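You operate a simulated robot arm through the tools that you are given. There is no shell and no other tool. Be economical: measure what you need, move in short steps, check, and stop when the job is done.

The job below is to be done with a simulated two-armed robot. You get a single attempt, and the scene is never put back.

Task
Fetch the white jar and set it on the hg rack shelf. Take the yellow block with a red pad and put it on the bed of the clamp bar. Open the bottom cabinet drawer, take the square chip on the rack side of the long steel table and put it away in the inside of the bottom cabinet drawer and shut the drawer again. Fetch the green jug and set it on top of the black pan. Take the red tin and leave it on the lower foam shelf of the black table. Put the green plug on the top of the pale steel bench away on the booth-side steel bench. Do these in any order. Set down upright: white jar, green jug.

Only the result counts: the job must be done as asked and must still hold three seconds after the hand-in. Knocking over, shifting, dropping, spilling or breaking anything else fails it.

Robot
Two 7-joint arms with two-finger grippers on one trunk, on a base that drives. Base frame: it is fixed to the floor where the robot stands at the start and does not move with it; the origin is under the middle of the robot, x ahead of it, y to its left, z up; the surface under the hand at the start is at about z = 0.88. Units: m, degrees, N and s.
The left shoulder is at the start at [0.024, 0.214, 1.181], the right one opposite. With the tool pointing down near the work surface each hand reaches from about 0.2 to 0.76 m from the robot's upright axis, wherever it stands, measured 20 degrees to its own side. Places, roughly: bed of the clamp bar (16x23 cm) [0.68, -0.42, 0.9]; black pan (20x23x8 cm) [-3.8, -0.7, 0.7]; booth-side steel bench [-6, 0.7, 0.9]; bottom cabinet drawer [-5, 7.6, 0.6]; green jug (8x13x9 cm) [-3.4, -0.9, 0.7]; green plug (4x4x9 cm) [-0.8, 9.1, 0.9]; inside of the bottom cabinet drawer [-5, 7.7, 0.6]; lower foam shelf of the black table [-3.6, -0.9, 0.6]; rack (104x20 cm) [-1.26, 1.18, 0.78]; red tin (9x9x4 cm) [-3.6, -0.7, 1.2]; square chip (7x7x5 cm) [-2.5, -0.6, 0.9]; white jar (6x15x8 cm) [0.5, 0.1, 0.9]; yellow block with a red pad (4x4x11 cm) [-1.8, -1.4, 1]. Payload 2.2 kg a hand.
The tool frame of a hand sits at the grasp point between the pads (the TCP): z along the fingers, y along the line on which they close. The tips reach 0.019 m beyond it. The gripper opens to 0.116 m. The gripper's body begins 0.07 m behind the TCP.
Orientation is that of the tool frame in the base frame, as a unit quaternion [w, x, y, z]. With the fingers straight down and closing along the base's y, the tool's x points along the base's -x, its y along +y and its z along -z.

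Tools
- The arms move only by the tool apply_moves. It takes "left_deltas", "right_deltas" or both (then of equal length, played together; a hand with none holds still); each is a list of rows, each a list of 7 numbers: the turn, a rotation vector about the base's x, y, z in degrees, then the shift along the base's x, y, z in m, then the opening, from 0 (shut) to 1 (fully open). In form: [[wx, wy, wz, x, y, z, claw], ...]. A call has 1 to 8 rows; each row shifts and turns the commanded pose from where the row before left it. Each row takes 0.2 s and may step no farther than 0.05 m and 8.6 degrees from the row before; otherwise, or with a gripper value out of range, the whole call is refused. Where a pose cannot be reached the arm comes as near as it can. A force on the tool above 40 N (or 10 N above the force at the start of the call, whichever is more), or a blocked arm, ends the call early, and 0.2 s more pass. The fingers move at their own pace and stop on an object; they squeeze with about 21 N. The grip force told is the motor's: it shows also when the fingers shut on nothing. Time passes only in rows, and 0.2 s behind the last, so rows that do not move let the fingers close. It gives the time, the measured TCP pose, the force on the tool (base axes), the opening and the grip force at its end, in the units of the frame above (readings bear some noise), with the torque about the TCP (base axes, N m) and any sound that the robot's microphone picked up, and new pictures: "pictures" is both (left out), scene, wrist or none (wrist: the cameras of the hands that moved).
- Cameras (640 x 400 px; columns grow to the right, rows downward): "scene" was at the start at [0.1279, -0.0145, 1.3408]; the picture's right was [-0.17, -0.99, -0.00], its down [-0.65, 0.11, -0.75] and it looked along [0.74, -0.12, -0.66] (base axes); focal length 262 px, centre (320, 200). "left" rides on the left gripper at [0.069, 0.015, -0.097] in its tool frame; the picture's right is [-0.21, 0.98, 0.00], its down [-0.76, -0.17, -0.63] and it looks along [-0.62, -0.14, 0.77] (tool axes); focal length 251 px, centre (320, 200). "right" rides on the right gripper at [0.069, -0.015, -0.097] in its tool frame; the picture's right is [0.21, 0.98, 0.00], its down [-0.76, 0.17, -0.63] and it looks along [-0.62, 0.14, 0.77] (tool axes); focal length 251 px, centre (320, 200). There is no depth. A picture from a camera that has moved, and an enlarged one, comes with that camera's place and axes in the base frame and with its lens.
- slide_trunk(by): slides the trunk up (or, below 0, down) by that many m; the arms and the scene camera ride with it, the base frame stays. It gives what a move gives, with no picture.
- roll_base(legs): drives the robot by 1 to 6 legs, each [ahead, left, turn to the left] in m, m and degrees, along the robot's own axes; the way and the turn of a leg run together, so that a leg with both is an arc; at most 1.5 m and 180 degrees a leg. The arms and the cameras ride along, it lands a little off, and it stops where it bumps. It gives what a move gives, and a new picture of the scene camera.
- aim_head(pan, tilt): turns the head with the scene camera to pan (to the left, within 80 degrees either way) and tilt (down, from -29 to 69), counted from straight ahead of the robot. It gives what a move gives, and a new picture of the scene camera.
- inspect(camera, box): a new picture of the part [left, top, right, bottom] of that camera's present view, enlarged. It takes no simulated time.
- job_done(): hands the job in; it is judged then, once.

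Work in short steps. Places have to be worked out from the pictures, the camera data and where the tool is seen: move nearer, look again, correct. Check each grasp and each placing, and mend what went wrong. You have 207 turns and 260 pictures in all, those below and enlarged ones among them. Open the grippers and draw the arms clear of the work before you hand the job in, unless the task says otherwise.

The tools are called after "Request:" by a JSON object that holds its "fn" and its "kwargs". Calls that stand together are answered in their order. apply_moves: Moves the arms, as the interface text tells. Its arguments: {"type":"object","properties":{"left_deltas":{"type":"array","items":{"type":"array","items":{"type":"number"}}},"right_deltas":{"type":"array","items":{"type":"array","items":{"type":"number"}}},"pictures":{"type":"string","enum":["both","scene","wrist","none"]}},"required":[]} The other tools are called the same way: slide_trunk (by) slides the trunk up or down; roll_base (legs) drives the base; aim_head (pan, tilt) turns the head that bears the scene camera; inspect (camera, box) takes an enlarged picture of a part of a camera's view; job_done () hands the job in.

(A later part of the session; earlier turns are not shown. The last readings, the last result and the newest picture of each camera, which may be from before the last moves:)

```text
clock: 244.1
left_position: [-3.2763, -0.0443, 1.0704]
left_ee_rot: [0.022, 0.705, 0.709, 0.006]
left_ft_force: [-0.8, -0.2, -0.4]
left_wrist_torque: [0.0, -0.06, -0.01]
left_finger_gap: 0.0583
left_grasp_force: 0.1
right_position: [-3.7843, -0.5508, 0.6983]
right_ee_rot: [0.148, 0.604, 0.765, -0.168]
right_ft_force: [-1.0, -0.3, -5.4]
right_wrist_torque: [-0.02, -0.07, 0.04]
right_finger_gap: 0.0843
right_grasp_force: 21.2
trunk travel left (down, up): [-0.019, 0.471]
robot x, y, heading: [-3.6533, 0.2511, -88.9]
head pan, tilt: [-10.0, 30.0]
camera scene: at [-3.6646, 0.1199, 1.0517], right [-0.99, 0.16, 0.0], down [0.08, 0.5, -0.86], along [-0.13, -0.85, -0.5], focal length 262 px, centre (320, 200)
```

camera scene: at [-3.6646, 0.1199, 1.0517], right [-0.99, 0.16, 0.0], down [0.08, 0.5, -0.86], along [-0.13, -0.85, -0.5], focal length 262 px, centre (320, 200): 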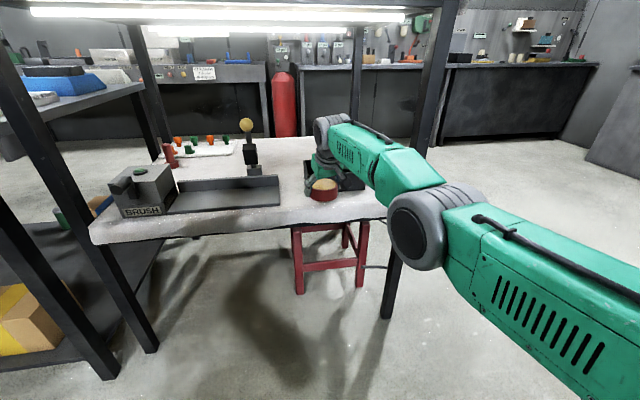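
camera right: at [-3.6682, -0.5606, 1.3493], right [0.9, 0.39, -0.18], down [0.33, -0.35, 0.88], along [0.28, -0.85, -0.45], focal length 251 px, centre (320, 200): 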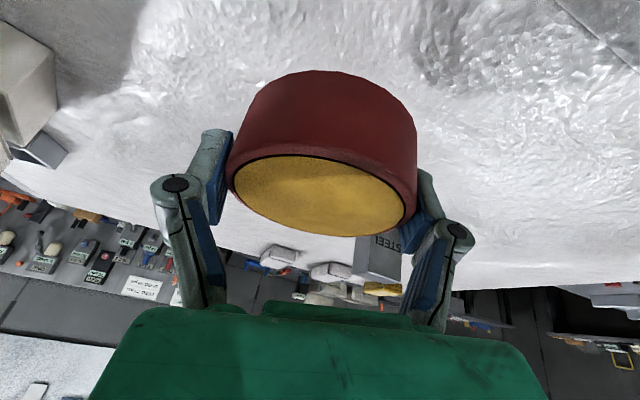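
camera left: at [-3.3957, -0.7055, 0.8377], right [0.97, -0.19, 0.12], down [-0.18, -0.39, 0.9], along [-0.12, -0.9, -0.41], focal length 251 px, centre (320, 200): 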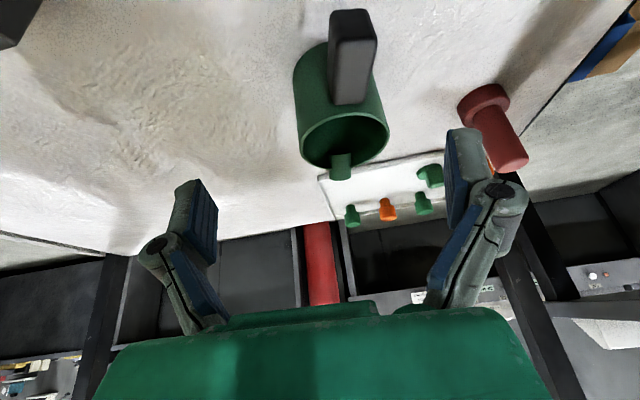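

I nudge ahead 28 mm and lower to contact.

Request:
{"fn": "roll_base", "kwargs": {"legs": [[0.028, 0, 0]]}}

Request:
{"fn": "apply_moves", "kwargs": {"right_deltas": [[0, 0, 0, 0, 0, -0.02, 0], [0, 0, 0, 0, 0, -0.012, 0], [0, 0, 0, 0, 0, -0.006, 0], [0, 0, 0, 0, 0, -0.005, 0], [0, 0, 0, 0, 0, -0.005, 0]], "pictures": "scene"}}

```text
clock: 244.9
left_position: [-3.2843, -0.0711, 1.0712]
left_ee_rot: [0.022, 0.704, 0.709, 0.011]
left_ft_force: [-0.2, -0.1, 0.3]
left_wrist_torque: [0.06, -0.01, 0.0]
left_finger_gap: 0.0581
left_grasp_force: 0.0
right_position: [-3.7891, -0.5772, 0.6941]
right_ee_rot: [0.146, 0.606, 0.765, -0.162]
right_ft_force: [-1.5, -1.6, -5.3]
right_wrist_torque: [-0.01, -0.08, 0.03]
right_finger_gap: 0.084
right_grasp_force: 21.1
trunk travel left (down, up): [-0.019, 0.471]
robot x, y, heading: [-3.6544, 0.2217, -88.8]
head pan, tilt: [-10.0, 30.0]
camera scene: at [-3.6678, 0.092, 1.0516], right [-0.99, 0.16, 0.0], down [0.08, 0.5, -0.86], along [-0.13, -0.85, -0.51], focal length 262 px, centre (320, 200)
```

scene: 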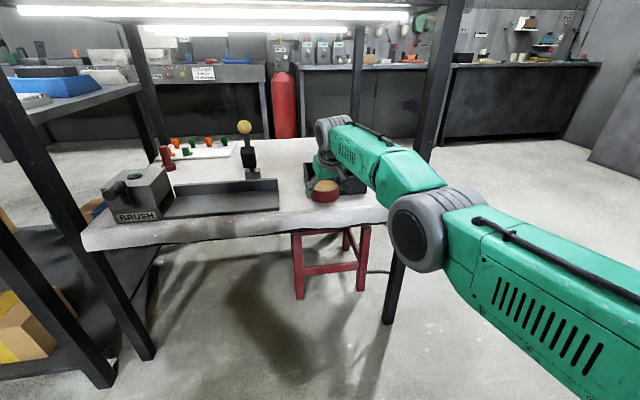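

```text
clock: 246.1
left_position: [-3.2775, -0.067, 1.0672]
left_ee_rot: [0.018, 0.704, 0.71, 0.009]
left_ft_force: [0.8, -0.2, 0.0]
left_wrist_torque: [0.06, 0.04, -0.02]
left_finger_gap: 0.0581
left_grasp_force: 0.1
right_position: [-3.7822, -0.5759, 0.6501]
right_ee_rot: [0.143, 0.605, 0.765, -0.166]
right_ft_force: [-0.3, 0.7, -5.1]
right_wrist_torque: [0.0, 0.04, -0.03]
right_finger_gap: 0.0842
right_grasp_force: 20.7
trunk travel left (down, up): [-0.019, 0.471]
robot x, y, heading: [-3.6516, 0.2216, -88.8]
head pan, tilt: [-10.0, 30.0]
camera scene: at [-3.6604, 0.0932, 1.0519], right [-0.99, 0.16, 0.01], down [0.07, 0.5, -0.86], along [-0.14, -0.85, -0.5], focal length 262 px, centre (320, 200)
```

scene: 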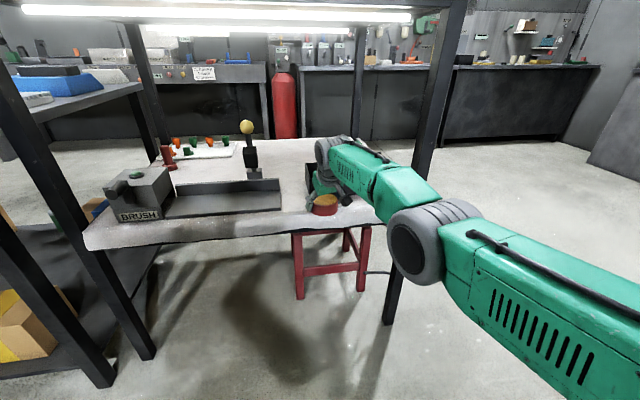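

Request:
{"fn": "apply_moves", "kwargs": {"right_deltas": [[0, 0, 0, 0, 0, -0.004, 0], [0, 0, 0, 0, 0, -0.004, 0], [0, 0, 0, 0, 0, -0.004, 0], [0, 0, 0, 0, 0, 0, 0]], "pictures": "none"}}

```text
clock: 247.1
left_position: [-3.282, -0.0652, 1.0704]
left_ee_rot: [0.022, 0.705, 0.709, 0.008]
left_ft_force: [0.3, 0.2, -0.8]
left_wrist_torque: [0.0, -0.01, -0.03]
left_finger_gap: 0.0583
left_grasp_force: 0.0
right_position: [-3.7876, -0.576, 0.6449]
right_ee_rot: [0.148, 0.604, 0.764, -0.17]
right_ft_force: [-8.0, -8.5, 21.4]
right_wrist_torque: [0.01, 0.5, 0.11]
right_finger_gap: 0.0844
right_grasp_force: 21.3
trunk travel left (down, up): [-0.019, 0.471]
robot x, y, heading: [-3.654, 0.2217, -89.0]
head pan, tilt: [-10.0, 30.0]
```

Contact reached. I ease up, open, and withdraw along the tool axis.

Request:
{"fn": "apply_moves", "kwargs": {"right_deltas": [[0, 0, 0, 0, 0, 0.004, 0], [0, 0, 0, 0, 0, 0, 1.0], [0, 0, 0, 0, 0, 0, 1.0], [0, 0, 0, 0, 0.01, 0.025, 1.0], [0, 0, 0, 0, 0.01, 0.025, 1.0], [0, 0, 0, 0, 0.01, 0.025, 1.0]]}}

```text
clock: 248.5
left_position: [-3.2817, -0.0663, 1.0696]
left_ee_rot: [0.021, 0.705, 0.709, 0.009]
left_ft_force: [-0.9, 0.6, -0.1]
left_wrist_torque: [0.01, 0.01, -0.04]
left_finger_gap: 0.058
left_grasp_force: 0.1
right_position: [-3.7807, -0.5742, 0.7179]
right_ee_rot: [0.145, 0.605, 0.765, -0.164]
right_ft_force: [-0.1, 0.2, -0.1]
right_wrist_torque: [-0.02, 0.0, -0.03]
right_finger_gap: 0.116
right_grasp_force: 0.1
right hand out of reach, approached as far as the arm can: row 4, 5, 6
trunk travel left (down, up): [-0.019, 0.471]
robot x, y, heading: [-3.6552, 0.2235, -89.2]
head pan, tilt: [-10.0, 30.0]
camera scene: at [-3.6631, 0.0945, 1.0521], right [-0.99, 0.16, 0.0], down [0.08, 0.5, -0.86], along [-0.14, -0.85, -0.5], focal length 262 px, centre (320, 200)
camera right: at [-3.8133, -0.4758, 0.7776], right [0.9, 0.4, -0.16], down [0.32, -0.36, 0.88], along [0.29, -0.84, -0.45], focal length 251 px, centre (320, 200)
```

scene: 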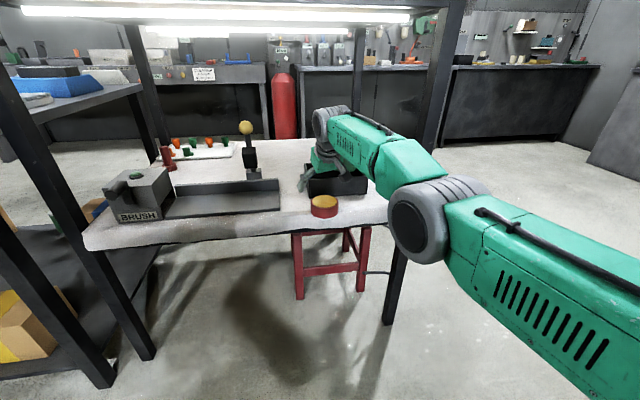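
right: 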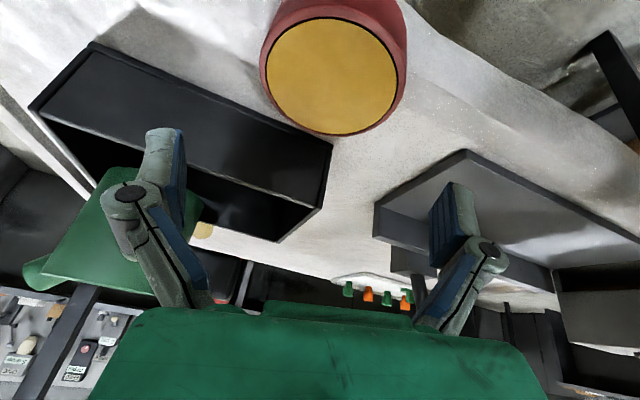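

Tin and jug both stand well. I back out, then unfold the straight right arm with the tilt-back trick.

Request:
{"fn": "roll_base", "kwargs": {"legs": [[-0.5, 0, 0]]}}

Request:
{"fn": "apply_moves", "kwargs": {"right_deltas": [[8.5, 0, 0, 0, 0.035, 0, 0.5], [8.5, 0, 0, 0, 0.035, 0, 0.5], [8.5, 0, 0, 0, 0.035, 0, 0.5], [8.5, 0, 0, 0, 0.035, 0.005, 0.5], [8.5, 0, 0, 0, 0.035, 0.01, 0.5], [8.5, 0, 0, 0, 0.035, 0.015, 0.5], [8.5, 0, 0, 0, 0.035, 0.02, 0.5], [8.5, 0, 0, 0, 0.035, 0.02, 0.5]], "pictures": "scene"}}

```text
clock: 251.5
left_position: [-3.2907, 0.4405, 1.0699]
left_ee_rot: [0.021, 0.702, 0.712, 0.009]
left_ft_force: [0.1, -0.3, 0.9]
left_wrist_torque: [-0.02, -0.01, 0.0]
left_finger_gap: 0.0583
left_grasp_force: 0.1
right_position: [-3.787, -0.0695, 0.718]
right_ee_rot: [0.145, 0.604, 0.767, -0.164]
right_ft_force: [-0.1, 0.2, -0.3]
right_wrist_torque: [-0.03, -0.01, -0.01]
right_finger_gap: 0.1158
right_grasp_force: 0.1
trunk travel left (down, up): [-0.019, 0.471]
robot x, y, heading: [-3.6634, 0.7292, -89.0]
head pan, tilt: [-10.0, 30.0]
camera scene: at [-3.6728, 0.5993, 1.0521], right [-0.99, 0.15, 0.0], down [0.07, 0.5, -0.86], along [-0.13, -0.85, -0.5], focal length 262 px, centre (320, 200)
```

scene: 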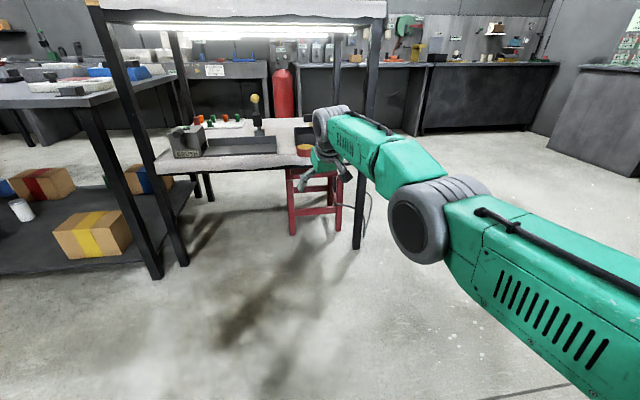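

```text
clock: 253.3
left_position: [-3.2921, 0.445, 1.0713]
left_ee_rot: [0.022, 0.703, 0.711, 0.011]
left_ft_force: [0.4, -0.7, 0.4]
left_wrist_torque: [-0.07, 0.01, -0.05]
left_finger_gap: 0.0581
left_grasp_force: 0.0
right_position: [-3.8323, 0.195, 0.8159]
right_ee_rot: [-0.214, 0.582, 0.729, 0.291]
right_ft_force: [-0.1, 2.2, 0.6]
right_wrist_torque: [-0.03, -0.02, -0.01]
right_finger_gap: 0.0579
right_grasp_force: 0.1
right hand out of reach, approached as far as the arm can: row 1, 2, 3, 4, 5, 6, 7, 8
trunk travel left (down, up): [-0.019, 0.471]
robot x, y, heading: [-3.6633, 0.7294, -88.5]
head pan, tilt: [-10.0, 30.0]
camera scene: at [-3.6737, 0.6012, 1.0524], right [-0.99, 0.15, 0.0], down [0.07, 0.5, -0.87], along [-0.13, -0.86, -0.5], focal length 262 px, centre (320, 200)
```

scene: 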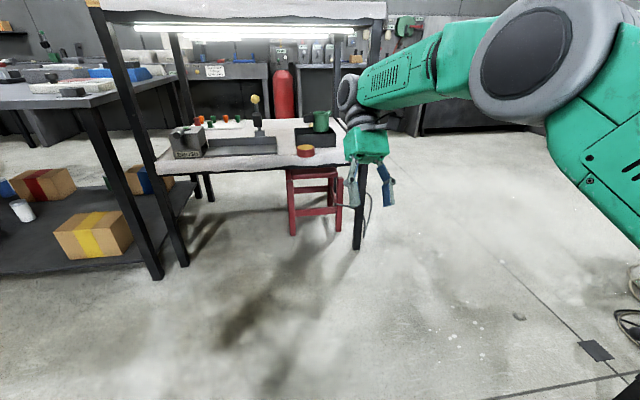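

Flexed again. I untilt, correct the yaw, and restore the trunk height.

Request:
{"fn": "apply_moves", "kwargs": {"right_deltas": [[-8.4, 0, 0, 0, 0.005, 0.03, 0.5], [-8.4, 0, 0, 0, 0.005, 0.03, 0.5], [-8.4, 0, 0, 0, 0.005, 0.03, 0.5], [-8.4, 0, 0, -0.02, 0, 0.01, 0.5], [-8.4, 0, 0, -0.02, 0, 0, 0.5], [0, 0, -6, -0.02, 0, 0, 0.5], [0, 0, -6, -0.02, 0, 0, 0.5]], "pictures": "none"}}

Request:
{"fn": "slide_trunk", "kwargs": {"by": 0.31}}

Request:
{"fn": "aim_head", "kwargs": {"pan": 50, "tilt": 25}}

```text
clock: 254.9
left_position: [-3.2926, 0.4424, 1.0694]
left_ee_rot: [0.021, 0.702, 0.711, 0.011]
left_ft_force: [-0.3, 0.4, 0.4]
left_wrist_torque: [-0.03, 0.02, 0.01]
left_finger_gap: 0.058
left_grasp_force: 0.1
right_position: [-3.9108, 0.2127, 0.9143]
right_ee_rot: [0.009, 0.699, 0.715, 0.01]
right_ft_force: [-0.8, -0.5, 1.2]
right_wrist_torque: [-0.02, -0.02, -0.02]
right_finger_gap: 0.058
right_grasp_force: 0.0
trunk travel left (down, up): [-0.019, 0.471]
robot x, y, heading: [-3.6636, 0.7286, -88.5]
head pan, tilt: [-10.0, 30.0]
```

```text
clock: 258.0
left_position: [-3.2913, 0.4422, 1.3801]
left_ee_rot: [0.022, 0.703, 0.711, 0.012]
left_ft_force: [0.0, 0.5, 0.4]
left_wrist_torque: [-0.02, 0.0, -0.01]
left_finger_gap: 0.058
left_grasp_force: 0.1
right_position: [-3.9102, 0.2105, 1.2226]
right_ee_rot: [0.008, 0.699, 0.715, 0.011]
right_ft_force: [1.1, -0.2, 0.0]
right_wrist_torque: [0.02, -0.04, 0.03]
right_finger_gap: 0.0583
right_grasp_force: 0.0
trunk travel left (down, up): [-0.329, 0.161]
robot x, y, heading: [-3.6643, 0.7281, -88.5]
head pan, tilt: [-10.0, 30.0]
```

```text
clock: 259.3
left_position: [-3.2916, 0.4418, 1.3794]
left_ee_rot: [0.021, 0.703, 0.711, 0.011]
left_ft_force: [1.0, -0.1, 0.9]
left_wrist_torque: [0.0, -0.04, -0.03]
left_finger_gap: 0.0581
left_grasp_force: 0.1
right_position: [-3.9099, 0.2123, 1.2239]
right_ee_rot: [0.008, 0.699, 0.715, 0.011]
right_ft_force: [-0.1, -0.6, 1.2]
right_wrist_torque: [0.0, 0.0, 0.01]
right_finger_gap: 0.058
right_grasp_force: 0.0
trunk travel left (down, up): [-0.329, 0.161]
robot x, y, heading: [-3.6637, 0.7321, -88.7]
head pan, tilt: [50.0, 25.0]
camera scene: at [-3.5875, 0.6309, 1.3701], right [-0.63, -0.78, 0.0], down [-0.33, 0.27, -0.91], along [0.71, -0.57, -0.43], focal length 262 px, centre (320, 200)
```

scene: 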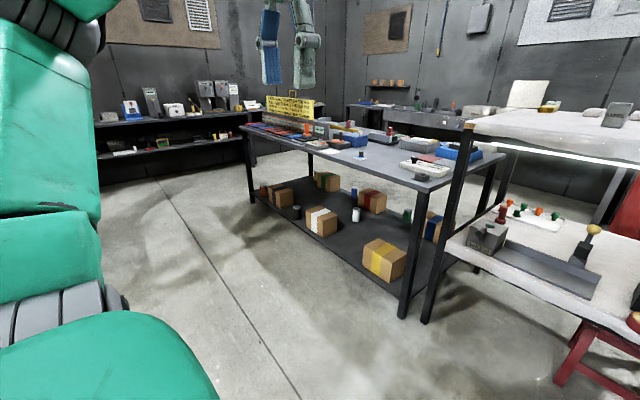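

Now the chip. I drive to face it with the right hand, stopping short of the table.

Request:
{"fn": "roll_base", "kwargs": {"legs": [[0, 1.4, -1.3], [0.5, 0, 0]]}}

Request:
{"fn": "aim_head", "kwargs": {"pan": -10, "tilt": 40}}

```text
clock: 268.7
left_position: [-1.9364, -0.0758, 1.382]
left_ee_rot: [0.023, 0.717, 0.697, 0.012]
left_ft_force: [0.2, -0.3, -0.1]
left_wrist_torque: [0.02, -0.07, -0.01]
left_finger_gap: 0.058
left_grasp_force: 0.0
right_position: [-2.5631, -0.2844, 1.2227]
right_ee_rot: [0.01, 0.713, 0.701, 0.011]
right_ft_force: [-1.1, 0.4, -0.3]
right_wrist_torque: [0.01, -0.03, -0.01]
right_finger_gap: 0.0581
right_grasp_force: 0.0
trunk travel left (down, up): [-0.329, 0.161]
robot x, y, heading: [-2.2939, 0.2243, -90.9]
head pan, tilt: [50.0, 25.0]
camera scene: at [-2.2259, 0.1242, 1.3705], right [-0.65, -0.76, 0.0], down [-0.32, 0.28, -0.91], along [0.69, -0.59, -0.42], focal length 262 px, centre (320, 200)
```

scene: 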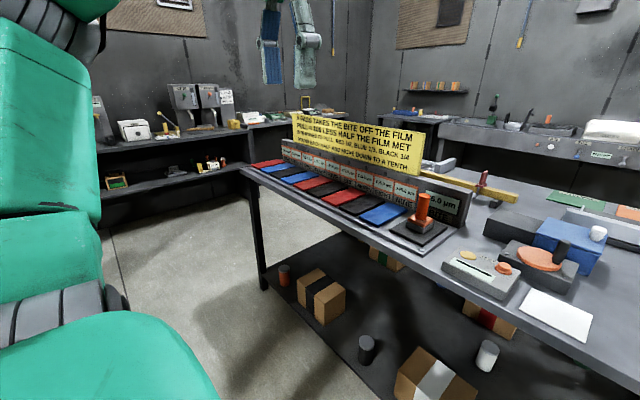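

```text
clock: 270.0
left_position: [-1.9299, -0.0768, 1.3775]
left_ee_rot: [0.02, 0.716, 0.698, 0.012]
left_ft_force: [0.0, 1.3, 0.4]
left_wrist_torque: [-0.01, 0.02, 0.01]
left_finger_gap: 0.058
left_grasp_force: 0.1
right_position: [-2.5572, -0.2816, 1.2243]
right_ee_rot: [0.009, 0.712, 0.702, 0.01]
right_ft_force: [-0.8, -0.5, -0.6]
right_wrist_torque: [-0.02, 0.0, 0.01]
right_finger_gap: 0.0581
right_grasp_force: 0.0
trunk travel left (down, up): [-0.329, 0.161]
robot x, y, heading: [-2.293, 0.223, -90.8]
head pan, tilt: [-10.0, 40.0]
camera scene: at [-2.3045, 0.0998, 1.3468], right [-0.98, 0.19, 0.0], down [0.12, 0.63, -0.76], along [-0.14, -0.75, -0.64], focal length 262 px, centre (320, 200)
```

scene: 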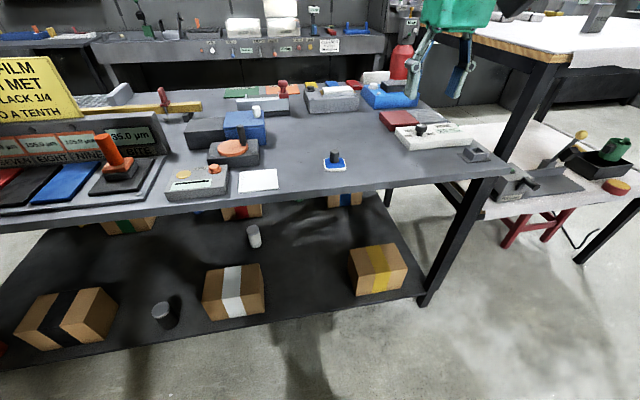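

Chip at about [-2.478,-0.587]. I move up 0.2 m and bring the right hand over it for a wrist-camera look.

Request:
{"fn": "roll_base", "kwargs": {"legs": [[0.2, 0, 0.8]]}}

Request:
{"fn": "apply_moves", "kwargs": {"right_deltas": [[0, 0, 0, 0.02, -0.015, -0.035, 0.95], [0, 0, 0, 0.02, -0.015, -0.035, 0.95], [0, 0, 0, 0.02, -0.015, -0.035, 0.95], [0, 0, 0, 0.02, -0.015, -0.035, 0.95]]}}

```text
clock: 271.6
left_position: [-1.9313, -0.2702, 1.3793]
left_ee_rot: [0.021, 0.711, 0.702, 0.012]
left_ft_force: [-0.1, 0.2, 0.5]
left_wrist_torque: [-0.01, 0.0, -0.02]
left_finger_gap: 0.0579
left_grasp_force: 0.0
right_position: [-2.5565, -0.484, 1.225]
right_ee_rot: [0.009, 0.709, 0.705, 0.009]
right_ft_force: [-0.1, -0.1, -1.2]
right_wrist_torque: [0.03, 0.01, 0.0]
right_finger_gap: 0.0578
right_grasp_force: 0.0
trunk travel left (down, up): [-0.329, 0.161]
robot x, y, heading: [-2.2967, 0.0241, -90.0]
head pan, tilt: [-10.0, 40.0]
camera scene: at [-2.3077, -0.0986, 1.347], right [-0.98, 0.18, 0.0], down [0.11, 0.63, -0.77], along [-0.14, -0.75, -0.64], focal length 262 px, centre (320, 200)
```

scene: 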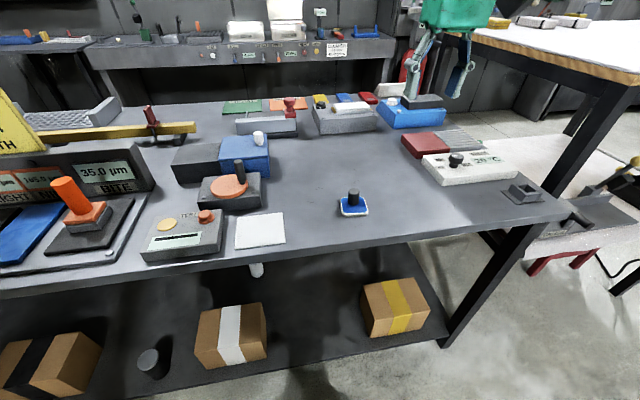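

```text
clock: 272.6
left_position: [-1.9304, -0.272, 1.3781]
left_ee_rot: [0.018, 0.712, 0.702, 0.014]
left_ft_force: [0.0, -0.9, 0.0]
left_wrist_torque: [0.04, -0.02, 0.03]
left_finger_gap: 0.0579
left_grasp_force: 0.0
right_position: [-2.4723, -0.5447, 1.0852]
right_ee_rot: [0.01, 0.709, 0.705, 0.01]
right_ft_force: [0.3, -0.8, -0.4]
right_wrist_torque: [-0.01, 0.03, 0.0]
right_finger_gap: 0.1104
right_grasp_force: 0.1
trunk travel left (down, up): [-0.329, 0.161]
robot x, y, heading: [-2.2958, 0.0231, -90.1]
head pan, tilt: [-10.0, 40.0]
camera scene: at [-2.305, -0.1028, 1.3465], right [-0.98, 0.18, 0.0], down [0.11, 0.64, -0.76], along [-0.14, -0.75, -0.65], focal length 262 px, centre (320, 200)
camera right: at [-2.4916, -0.4748, 1.1819], right [0.98, 0.21, 0.03], down [0.15, -0.76, 0.64], along [0.15, -0.62, -0.77], focal length 251 px, centre (320, 200)
```

scene: 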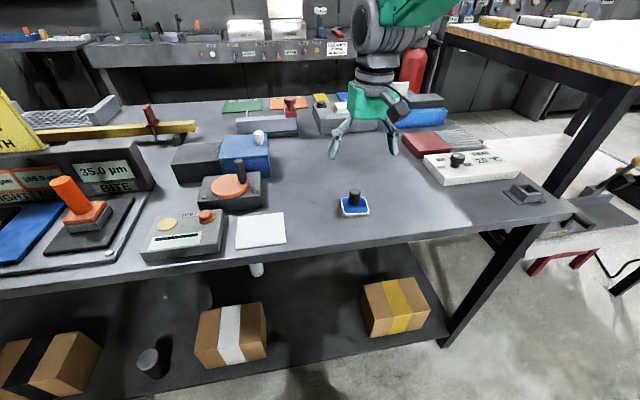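
right: 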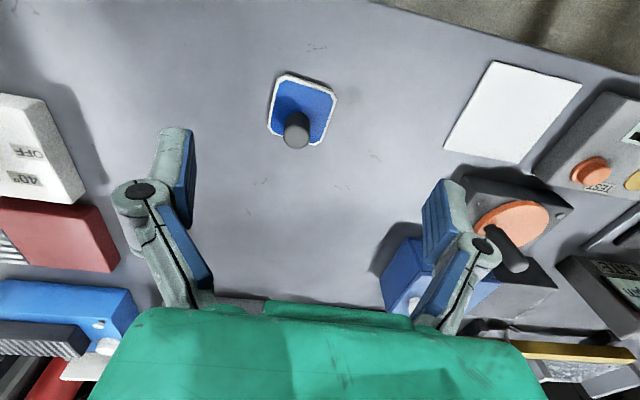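

Chip knob at about [-2.486,-0.582], top ≈0.95. I'll grip its knob: move over, lower to z≈0.936 and close.

Request:
{"fn": "apply_moves", "kwargs": {"right_deltas": [[0, 0, 0, -0.008, -0.018, -0.03, 0.7], [0, 0, 0, -0.007, -0.018, -0.03, 0.7], [0, 0, 0, 0, 0, -0.04, 0.6], [0, 0, 0, 0, 0, -0.03, 0.6], [0, 0, 0, 0, 0, -0.019, 0.6], [0, 0, 0, 0, 0, 0, 0.6]], "pictures": "wrist"}}

```text
clock: 274.0
left_position: [-1.9304, -0.2701, 1.3777]
left_ee_rot: [0.019, 0.713, 0.701, 0.013]
left_ft_force: [-0.6, -0.5, -0.2]
left_wrist_torque: [-0.01, 0.02, -0.02]
left_finger_gap: 0.0582
left_grasp_force: 0.0
right_position: [-2.4926, -0.5771, 0.9353]
right_ee_rot: [0.01, 0.709, 0.705, 0.009]
right_ft_force: [0.5, -0.4, 0.3]
right_wrist_torque: [-0.03, 0.01, -0.03]
right_finger_gap: 0.0694
right_grasp_force: 0.1
trunk travel left (down, up): [-0.329, 0.161]
robot x, y, heading: [-2.3, 0.0264, -90.1]
head pan, tilt: [-10.0, 40.0]
camera right: at [-2.5098, -0.5075, 1.0318], right [0.98, 0.21, 0.03], down [0.14, -0.76, 0.64], along [0.15, -0.62, -0.77], focal length 251 px, centre (320, 200)
```

right: 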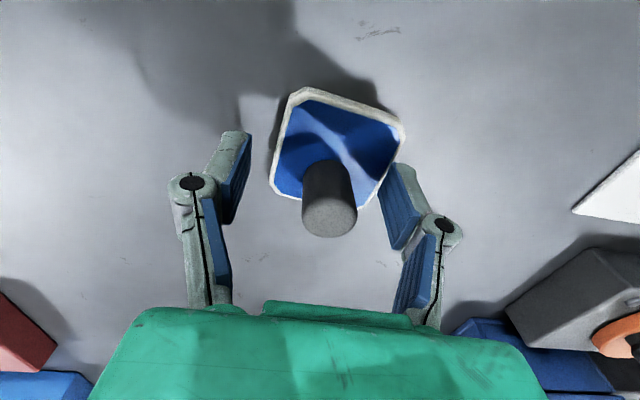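

The knob is between the pads. I nudge and close, then lift.

Request:
{"fn": "apply_moves", "kwargs": {"right_deltas": [[0, 0, 0, 0.004, -0.004, 0, 0.6], [0, 0, 0, 0, 0, 0, 0], [0, 0, 0, 0, 0, 0, 0], [0, 0, 0, 0, 0, 0, 0], [0, 0, 0, 0, 0, 0.04, 0], [0, 0, 0, 0, 0, 0.04, 0], [0, 0, 0, 0, 0, 0.04, 0]]}}

```text
clock: 275.6
left_position: [-1.9307, -0.2699, 1.3773]
left_ee_rot: [0.018, 0.712, 0.702, 0.014]
left_ft_force: [-0.2, 0.3, 0.0]
left_wrist_torque: [0.0, -0.01, -0.03]
left_finger_gap: 0.058
left_grasp_force: 0.0
right_position: [-2.4856, -0.5835, 1.0585]
right_ee_rot: [0.01, 0.709, 0.705, 0.011]
right_ft_force: [-0.1, 0.5, -0.6]
right_wrist_torque: [0.02, 0.0, 0.02]
right_finger_gap: 0.0279
right_grasp_force: 20.9
trunk travel left (down, up): [-0.329, 0.161]
robot x, y, heading: [-2.2952, 0.0254, -89.9]
head pan, tilt: [-10.0, 40.0]
camera scene: at [-2.3055, -0.1003, 1.3468], right [-0.98, 0.18, 0.0], down [0.11, 0.64, -0.76], along [-0.14, -0.75, -0.64], focal length 262 px, centre (320, 200)
camera right: at [-2.5037, -0.5141, 1.1549], right [0.98, 0.21, 0.03], down [0.14, -0.76, 0.64], along [0.15, -0.62, -0.77], focal length 251 px, centre (320, 200)
```

scene: 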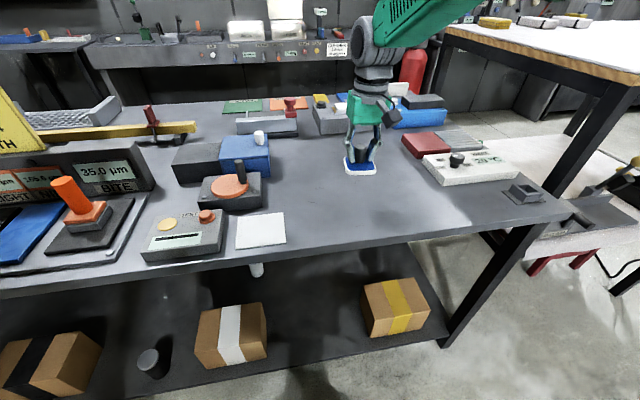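
right: 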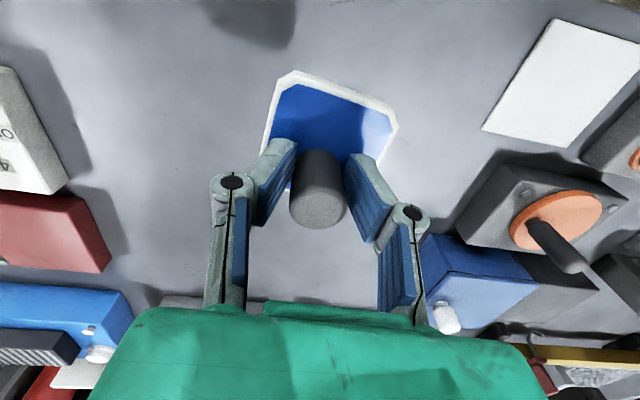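

Chip gripped by its knob (28 mm). I tuck the hand, back out, and turn to survey the way north-west.

Request:
{"fn": "apply_moves", "kwargs": {"right_deltas": [[0, 0, 0, -0.01, 0.04, 0.02, 0], [0, 0, 0, -0.01, 0.04, 0.02, 0], [0, 0, 0, -0.01, 0.04, 0.02, 0], [0, 0, 0, 0, 0.03, 0.02, 0]], "left_deltas": [[0, 0, 0, 0, -0.03, -0.045, 0.5], [0, 0, 0, 0, -0.03, -0.04, 0.5], [0, 0, 0, 0, 0, -0.045, 0.5], [0, 0, 0, 0, 0, -0.045, 0.5]], "pictures": "none"}}

Request:
{"fn": "roll_base", "kwargs": {"legs": [[-0.4, 0, 0], [0, 0, -90]]}}

Request:
{"fn": "aim_head", "kwargs": {"pan": -40, "tilt": 12}}

```text
refused: row 1 steps farther than a row can; nothing moved
```

```text
clock: 282.0
left_position: [-2.6057, 0.0701, 1.3788]
left_ee_rot: [0.023, 0.999, -0.031, -0.004]
left_ft_force: [0.2, 0.1, -0.3]
left_wrist_torque: [0.01, 0.02, -0.01]
left_finger_gap: 0.0581
left_grasp_force: 0.0
right_position: [-2.8917, 0.6404, 1.0571]
right_ee_rot: [0.014, 1.0, -0.026, 0.0]
right_ft_force: [0.1, -0.5, -0.4]
right_wrist_torque: [0.01, -0.01, 0.03]
right_finger_gap: 0.0278
right_grasp_force: 20.6
trunk travel left (down, up): [-0.329, 0.161]
robot x, y, heading: [-2.293, 0.4205, 177.3]
head pan, tilt: [-10.0, 40.0]
camera scene: at [-2.4177, 0.4397, 1.3467], right [0.22, 0.98, 0.0], down [0.63, -0.14, -0.76], along [-0.74, 0.17, -0.65], focal length 262 px, centre (320, 200)
```

scene: 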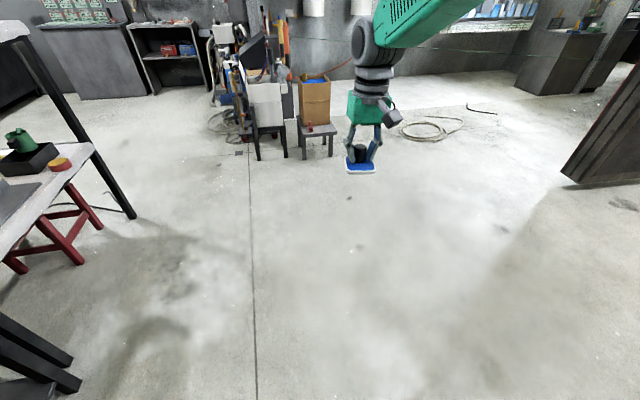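

```text
clock: 283.0
left_position: [-2.6035, 0.0716, 1.3771]
left_ee_rot: [0.024, 0.999, -0.031, -0.001]
left_ft_force: [-0.3, 0.7, -0.1]
left_wrist_torque: [-0.01, -0.01, 0.01]
left_finger_gap: 0.058
left_grasp_force: 0.0
right_position: [-2.8904, 0.6405, 1.0591]
right_ee_rot: [0.015, 1.0, -0.026, -0.001]
right_ft_force: [-0.4, -0.1, -1.2]
right_wrist_torque: [0.0, 0.04, 0.01]
right_finger_gap: 0.0277
right_grasp_force: 21.0
trunk travel left (down, up): [-0.329, 0.161]
robot x, y, heading: [-2.2923, 0.4195, 177.1]
head pan, tilt: [-40.0, 12.0]
camera scene: at [-2.4035, 0.484, 1.3912], right [0.68, 0.73, 0.0], down [0.16, -0.14, -0.98], along [-0.72, 0.66, -0.21], focal length 262 px, centre (320, 200)
```

scene: 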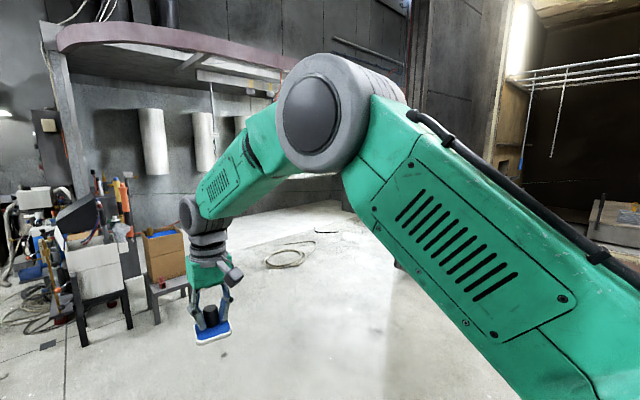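

The hand-retraction was refused for step size; I redo it in the robot's present heading with smaller steps.

Request:
{"fn": "apply_moves", "kwargs": {"right_deltas": [[0, 0, 0, 0.035, 0, 0.02, 0], [0, 0, 0, 0.035, 0, 0.02, 0], [0, 0, 0, 0.035, 0, 0.02, 0], [0, 0, 0, 0.03, 0, 0.02, 0], [0, 0, 0, 0, 0, 0, 0]], "left_deltas": [[0, 0, 0, -0.02, 0, -0.04, 0.5], [0, 0, 0, -0.02, 0, -0.04, 0.5], [0, 0, 0, -0.02, 0, -0.04, 0.5], [0, 0, 0, -0.02, 0, -0.04, 0.5], [0, 0, 0, -0.02, 0, -0.04, 0.5]], "pictures": "none"}}

Request:
{"fn": "roll_base", "kwargs": {"legs": [[0, 0, -60]]}}

Request:
{"fn": "aim_head", "kwargs": {"pan": 0, "tilt": 10}}

```text
clock: 284.2
left_position: [-2.706, 0.0728, 1.1799]
left_ee_rot: [0.026, 0.999, -0.03, -0.005]
left_ft_force: [-0.3, -0.2, -0.2]
left_wrist_torque: [0.01, -0.03, -0.01]
left_finger_gap: 0.0582
left_grasp_force: 0.1
right_position: [-2.7591, 0.6408, 1.1346]
right_ee_rot: [0.016, 1.0, -0.026, 0.0]
right_ft_force: [-0.7, 0.3, -0.7]
right_wrist_torque: [0.01, -0.07, 0.04]
right_finger_gap: 0.0279
right_grasp_force: 20.5
trunk travel left (down, up): [-0.329, 0.161]
robot x, y, heading: [-2.2929, 0.4204, 177.0]
head pan, tilt: [-40.0, 12.0]
```

```text
clock: 287.3
left_position: [-2.7991, 0.6073, 1.1812]
left_ee_rot: [0.017, 0.846, -0.533, -0.016]
left_ft_force: [0.2, 0.0, -0.8]
left_wrist_torque: [0.02, -0.03, 0.02]
left_finger_gap: 0.0582
left_grasp_force: 0.1
right_position: [-2.3292, 0.931, 1.1379]
right_ee_rot: [0.01, 0.847, -0.531, -0.009]
right_ft_force: [-1.0, -0.9, -0.4]
right_wrist_torque: [-0.01, -0.02, 0.01]
right_finger_gap: 0.0276
right_grasp_force: 20.9
trunk travel left (down, up): [-0.329, 0.161]
robot x, y, heading: [-2.294, 0.42, 116.0]
head pan, tilt: [-40.0, 12.0]
camera scene: at [-2.2934, 0.5474, 1.3914], right [0.97, -0.24, 0.01], down [-0.05, -0.2, -0.98], along [0.24, 0.95, -0.21], focal length 262 px, centre (320, 200)
```

scene: 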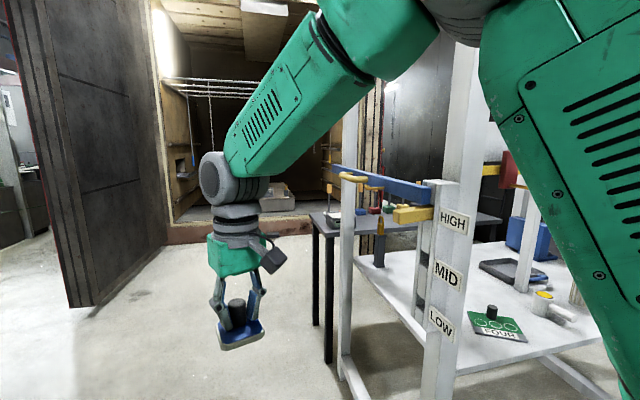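

```text
clock: 288.3
left_position: [-2.7966, 0.6078, 1.1829]
left_ee_rot: [0.017, 0.845, -0.535, -0.018]
left_ft_force: [-0.2, 0.1, 0.2]
left_wrist_torque: [0.0, -0.04, 0.05]
left_finger_gap: 0.058
left_grasp_force: 0.0
right_position: [-2.3245, 0.9291, 1.1386]
right_ee_rot: [0.011, 0.847, -0.531, -0.009]
right_ft_force: [-0.1, -0.2, -0.8]
right_wrist_torque: [-0.01, 0.0, 0.01]
right_finger_gap: 0.0277
right_grasp_force: 21.1
trunk travel left (down, up): [-0.329, 0.161]
robot x, y, heading: [-2.2951, 0.417, 115.9]
head pan, tilt: [0.0, 10.0]
camera scene: at [-2.3549, 0.5415, 1.3944], right [0.9, 0.44, 0.0], down [0.08, -0.16, -0.98], along [-0.43, 0.88, -0.18], focal length 262 px, centre (320, 200)
```

scene: 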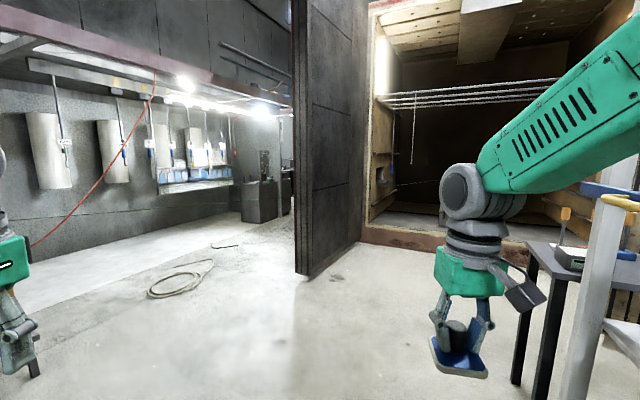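

West passage between the booth door (edge ≈[-3.8,3.0]) and the cable coil (right edge x≈-4.59) is at x≈-4.3. I drive there in legs.

Request:
{"fn": "roll_base", "kwargs": {"legs": [[0, 0, 27.5], [1.25, 0, 0], [1.2, 0, 0], [0, 0, -53]]}}

```text
clock: 304.1
left_position: [-4.5712, 2.3141, 1.1799]
left_ee_rot: [-0.011, -0.674, 0.739, 0.019]
left_ft_force: [-0.3, 0.7, -0.5]
left_wrist_torque: [0.0, -0.05, 0.0]
left_finger_gap: 0.0579
left_grasp_force: 0.0
right_position: [-4.0021, 2.3511, 1.1398]
right_ee_rot: [-0.006, -0.678, 0.735, 0.011]
right_ft_force: [-1.0, 0.6, -0.5]
right_wrist_torque: [0.02, -0.08, 0.0]
right_finger_gap: 0.0274
right_grasp_force: 21.3
trunk travel left (down, up): [-0.329, 0.161]
robot x, y, heading: [-4.2296, 1.897, 85.5]
head pan, tilt: [0.0, 10.0]
camera scene: at [-4.2254, 2.0335, 1.3944], right [1.0, -0.08, 0.01], down [-0.01, -0.18, -0.98], along [0.08, 0.98, -0.18], focal length 262 px, centre (320, 200)
```

scene: 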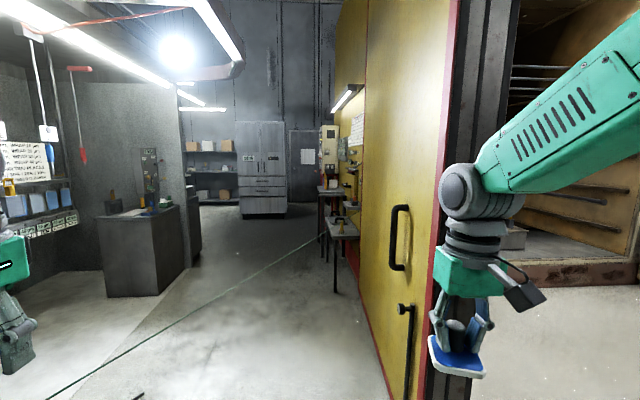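

A clear corridor with the drawer cabinet straight ahead near [-5, 7.7]. I drive along it.

Request:
{"fn": "roll_base", "kwargs": {"legs": [[0, 0, 13], [1.5, 0, 0], [1.5, 0, 0], [1.3, 0, 0]]}}

Request:
{"fn": "aim_head", "kwargs": {"pan": 0, "tilt": 30}}

```text
clock: 325.7
left_position: [-5.1472, 6.5443, 1.1885]
left_ee_rot: [0.02, 0.748, -0.663, -0.027]
left_ft_force: [0.4, 1.1, 0.3]
left_wrist_torque: [-0.03, 0.02, 0.0]
left_finger_gap: 0.0581
left_grasp_force: 0.0
right_position: [-4.5999, 6.7016, 1.1366]
right_ee_rot: [0.015, 0.751, -0.66, -0.018]
right_ft_force: [0.1, 0.9, -0.3]
right_wrist_torque: [-0.02, 0.04, 0.03]
right_finger_gap: 0.0274
right_grasp_force: 21.2
trunk travel left (down, up): [-0.329, 0.161]
robot x, y, heading: [-4.7498, 6.2054, 98.0]
head pan, tilt: [0.0, 10.0]
camera scene: at [-4.7506, 6.3456, 1.3944], right [0.99, 0.13, -0.01], down [0.01, -0.18, -0.98], along [-0.13, 0.98, -0.18], focal length 262 px, centre (320, 200)
```

scene: 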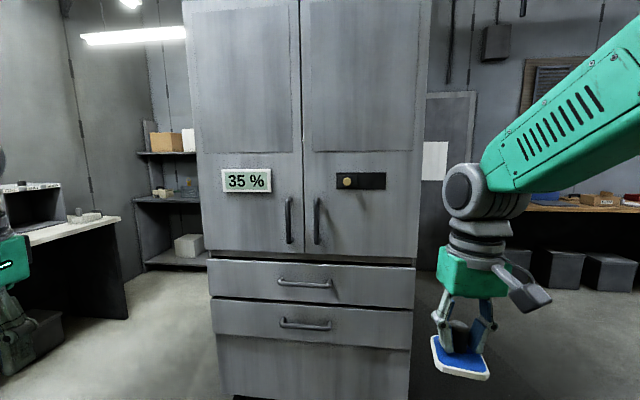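

```text
clock: 326.6
left_position: [-5.1478, 6.5409, 1.1895]
left_ee_rot: [0.018, 0.747, -0.664, -0.028]
left_ft_force: [0.7, 0.3, 0.7]
left_wrist_torque: [0.0, 0.03, -0.05]
left_finger_gap: 0.0577
left_grasp_force: 0.0
right_position: [-4.6003, 6.6986, 1.1376]
right_ee_rot: [0.014, 0.751, -0.66, -0.017]
right_ft_force: [1.1, 0.6, -1.2]
right_wrist_torque: [0.02, 0.01, -0.02]
right_finger_gap: 0.0273
right_grasp_force: 21.3
trunk travel left (down, up): [-0.329, 0.161]
robot x, y, heading: [-4.7474, 6.2041, 97.5]
head pan, tilt: [0.0, 30.0]
camera scene: at [-4.7569, 6.3423, 1.3622], right [0.99, 0.13, 0.0], down [0.06, -0.5, -0.86], along [-0.12, 0.86, -0.5], focal length 262 px, centre (320, 200)
```

scene: 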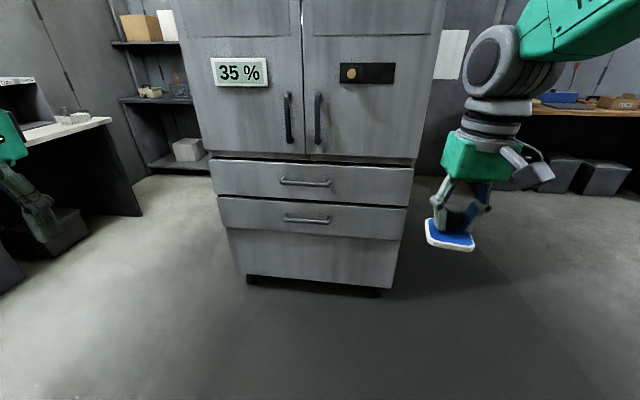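

The bottom drawer's handle is at about [-5.0, 7.55, 0.51]. I zoom to check the handle shape.

Request:
{"fn": "inspect", "kwargs": {"camera": "scene", "box": [200, 140, 420, 300]}}

```text
2.50 times, centred on (310, 220) of scene
camera zoom: at [-4.7569, 6.3423, 1.3622], right [0.99, 0.13, 0.0], down [0.06, -0.5, -0.86], along [-0.12, 0.86, -0.5], focal length 656 px, centre (345, 150)
```

zoom: 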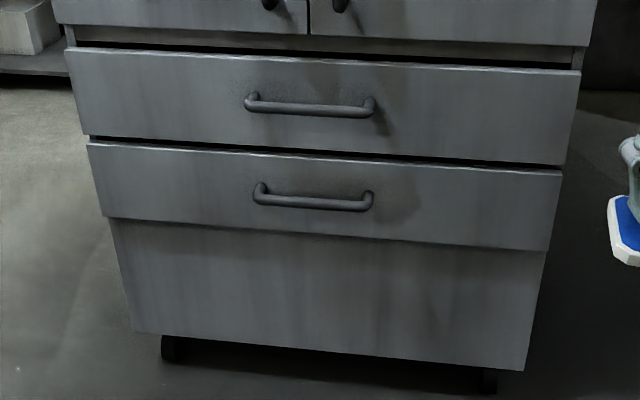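

The handle is a bar with a standoff. I'll grip it with the left hand pointing forward, fingers closing vertically. First I square up, lower the trunk, and begin rotating the left tool.

Request:
{"fn": "roll_base", "kwargs": {"legs": [[0, 0.03, -7.5]]}}

Request:
{"fn": "slide_trunk", "kwargs": {"by": -0.31}}

Request:
{"fn": "apply_moves", "kwargs": {"left_deltas": [[4.9, 4.9, -4.9, 0, 0.012, -0.01, 0.9], [4.9, 4.9, -4.9, 0, 0.012, -0.01, 0.9], [4.9, 4.9, -4.9, 0, 0.012, -0.01, 0.9], [4.9, 4.9, -4.9, 0, 0.012, -0.01, 0.9], [4.9, 4.9, -4.9, 0, 0.012, -0.01, 0.9], [4.9, 4.9, -4.9, 0, 0.012, -0.01, 0.9], [4.9, 4.9, -4.9, 0, 0.012, -0.01, 0.9], [4.9, 4.9, -4.9, 0, 0.012, -0.01, 0.9]], "pictures": "scene"}}

```text
clock: 327.5
left_position: [-5.1169, 6.5889, 1.1925]
left_ee_rot: [-0.021, -0.702, 0.712, 0.031]
left_ft_force: [-0.4, -0.5, 0.8]
left_wrist_torque: [0.01, 0.02, -0.02]
left_finger_gap: 0.0578
left_grasp_force: 0.1
right_position: [-4.5527, 6.6723, 1.1349]
right_ee_rot: [-0.016, -0.705, 0.708, 0.021]
right_ft_force: [1.5, -0.6, -0.4]
right_wrist_torque: [-0.01, 0.14, -0.03]
right_finger_gap: 0.0276
right_grasp_force: 20.4
trunk travel left (down, up): [-0.329, 0.161]
robot x, y, heading: [-4.7781, 6.2061, 90.2]
head pan, tilt: [0.0, 30.0]
camera scene: at [-4.7558, 6.3402, 1.362], right [1.0, 0.0, -0.01], down [-0.01, -0.5, -0.86], along [-0.01, 0.86, -0.5], focal length 262 px, centre (320, 200)
```

scene: 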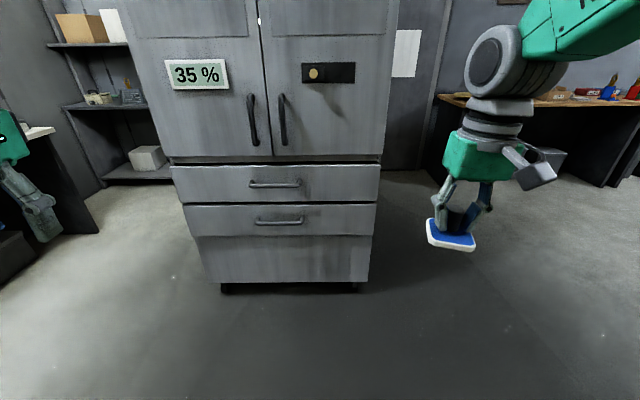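

```text
clock: 330.6
left_position: [-5.138, 6.5876, 0.8764]
left_ee_rot: [-0.013, -0.702, 0.711, 0.026]
left_ft_force: [0.2, 0.3, 0.9]
left_wrist_torque: [-0.04, -0.01, -0.03]
left_finger_gap: 0.0579
left_grasp_force: 0.0
right_position: [-4.5731, 6.6716, 0.831]
right_ee_rot: [-0.01, -0.705, 0.708, 0.018]
right_ft_force: [-0.7, -0.7, -0.5]
right_wrist_torque: [-0.02, 0.01, -0.03]
right_finger_gap: 0.0275
right_grasp_force: 20.5
trunk travel left (down, up): [-0.019, 0.471]
robot x, y, heading: [-4.7741, 6.2081, 90.3]
head pan, tilt: [0.0, 30.0]
```

```text
clock: 332.4
left_position: [-5.1288, 6.6831, 0.7963]
left_ee_rot: [-0.007, -0.348, 0.803, 0.484]
left_ft_force: [0.7, 0.0, 0.1]
left_wrist_torque: [-0.07, 0.0, 0.03]
left_finger_gap: 0.1044
left_grasp_force: 0.1
right_position: [-4.5642, 6.6713, 0.829]
right_ee_rot: [-0.013, -0.705, 0.709, 0.02]
right_ft_force: [0.3, 0.1, -0.9]
right_wrist_torque: [-0.01, 0.06, 0.01]
right_finger_gap: 0.0275
right_grasp_force: 21.1
trunk travel left (down, up): [-0.019, 0.471]
robot x, y, heading: [-4.7807, 6.2051, 90.1]
head pan, tilt: [0.0, 30.0]
camera scene: at [-4.7714, 6.3403, 1.0519], right [1.0, 0.0, 0.0], down [0.0, -0.5, -0.86], along [0.0, 0.86, -0.5], focal length 262 px, centre (320, 200)
```

scene: 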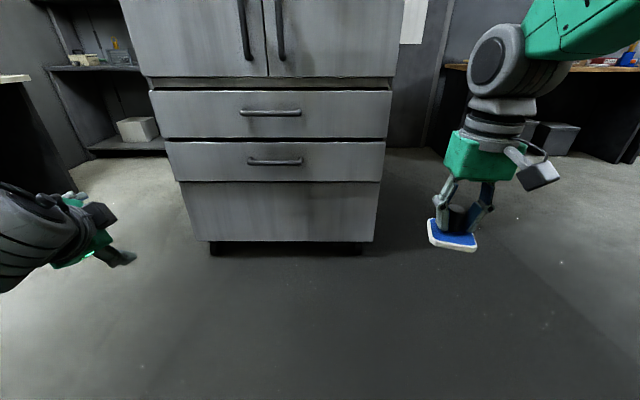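

Good, the rotation tracks. Two viewpoints put the bar at about [-4.96, 7.37, 0.64]. I finish the rotation.

Request:
{"fn": "apply_moves", "kwargs": {"left_deltas": [[4.9, 4.9, -4.9, 0.01, 0.012, -0.015, 0.9], [4.9, 4.9, -4.9, 0.01, 0.012, -0.015, 0.9], [4.9, 4.9, -4.9, 0.01, 0.012, -0.015, 0.9], [4.9, 4.9, -4.9, 0.01, 0.012, -0.015, 0.9], [4.9, 4.9, -4.9, 0.01, 0.012, -0.015, 0.9], [4.9, 4.9, -4.9, 0.01, 0.012, -0.015, 0.9]]}}

```text
clock: 333.8
left_position: [-5.0818, 6.7321, 0.7169]
left_ee_rot: [-0.013, -0.065, 0.718, 0.693]
left_ft_force: [1.4, -0.2, 0.3]
left_wrist_torque: [0.0, -0.02, 0.02]
left_finger_gap: 0.1044
left_grasp_force: 0.1
left hand out of reach, approached as far as the arm can: row 3, 4
right_position: [-4.5626, 6.6712, 0.8286]
right_ee_rot: [-0.013, -0.706, 0.708, 0.019]
right_ft_force: [0.4, -0.3, -1.1]
right_wrist_torque: [-0.03, 0.02, 0.0]
right_finger_gap: 0.0275
right_grasp_force: 21.5
trunk travel left (down, up): [-0.019, 0.471]
robot x, y, heading: [-4.7732, 6.206, 90.3]
head pan, tilt: [0.0, 30.0]
camera scene: at [-4.7678, 6.3407, 1.0519], right [1.0, 0.0, 0.0], down [0.0, -0.5, -0.86], along [-0.01, 0.86, -0.5], focal length 262 px, centre (320, 200)
camera left: at [-5.1414, 6.629, 0.731], right [0.14, 0.06, 0.99], down [0.83, -0.55, -0.09], along [0.54, 0.83, -0.12], focal length 251 px, centre (320, 200)
```

scene: 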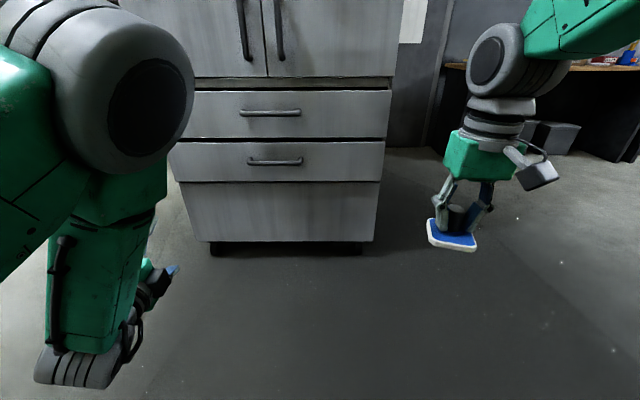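
left: 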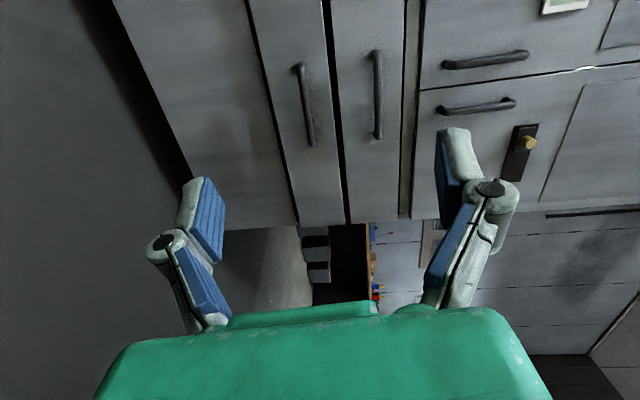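

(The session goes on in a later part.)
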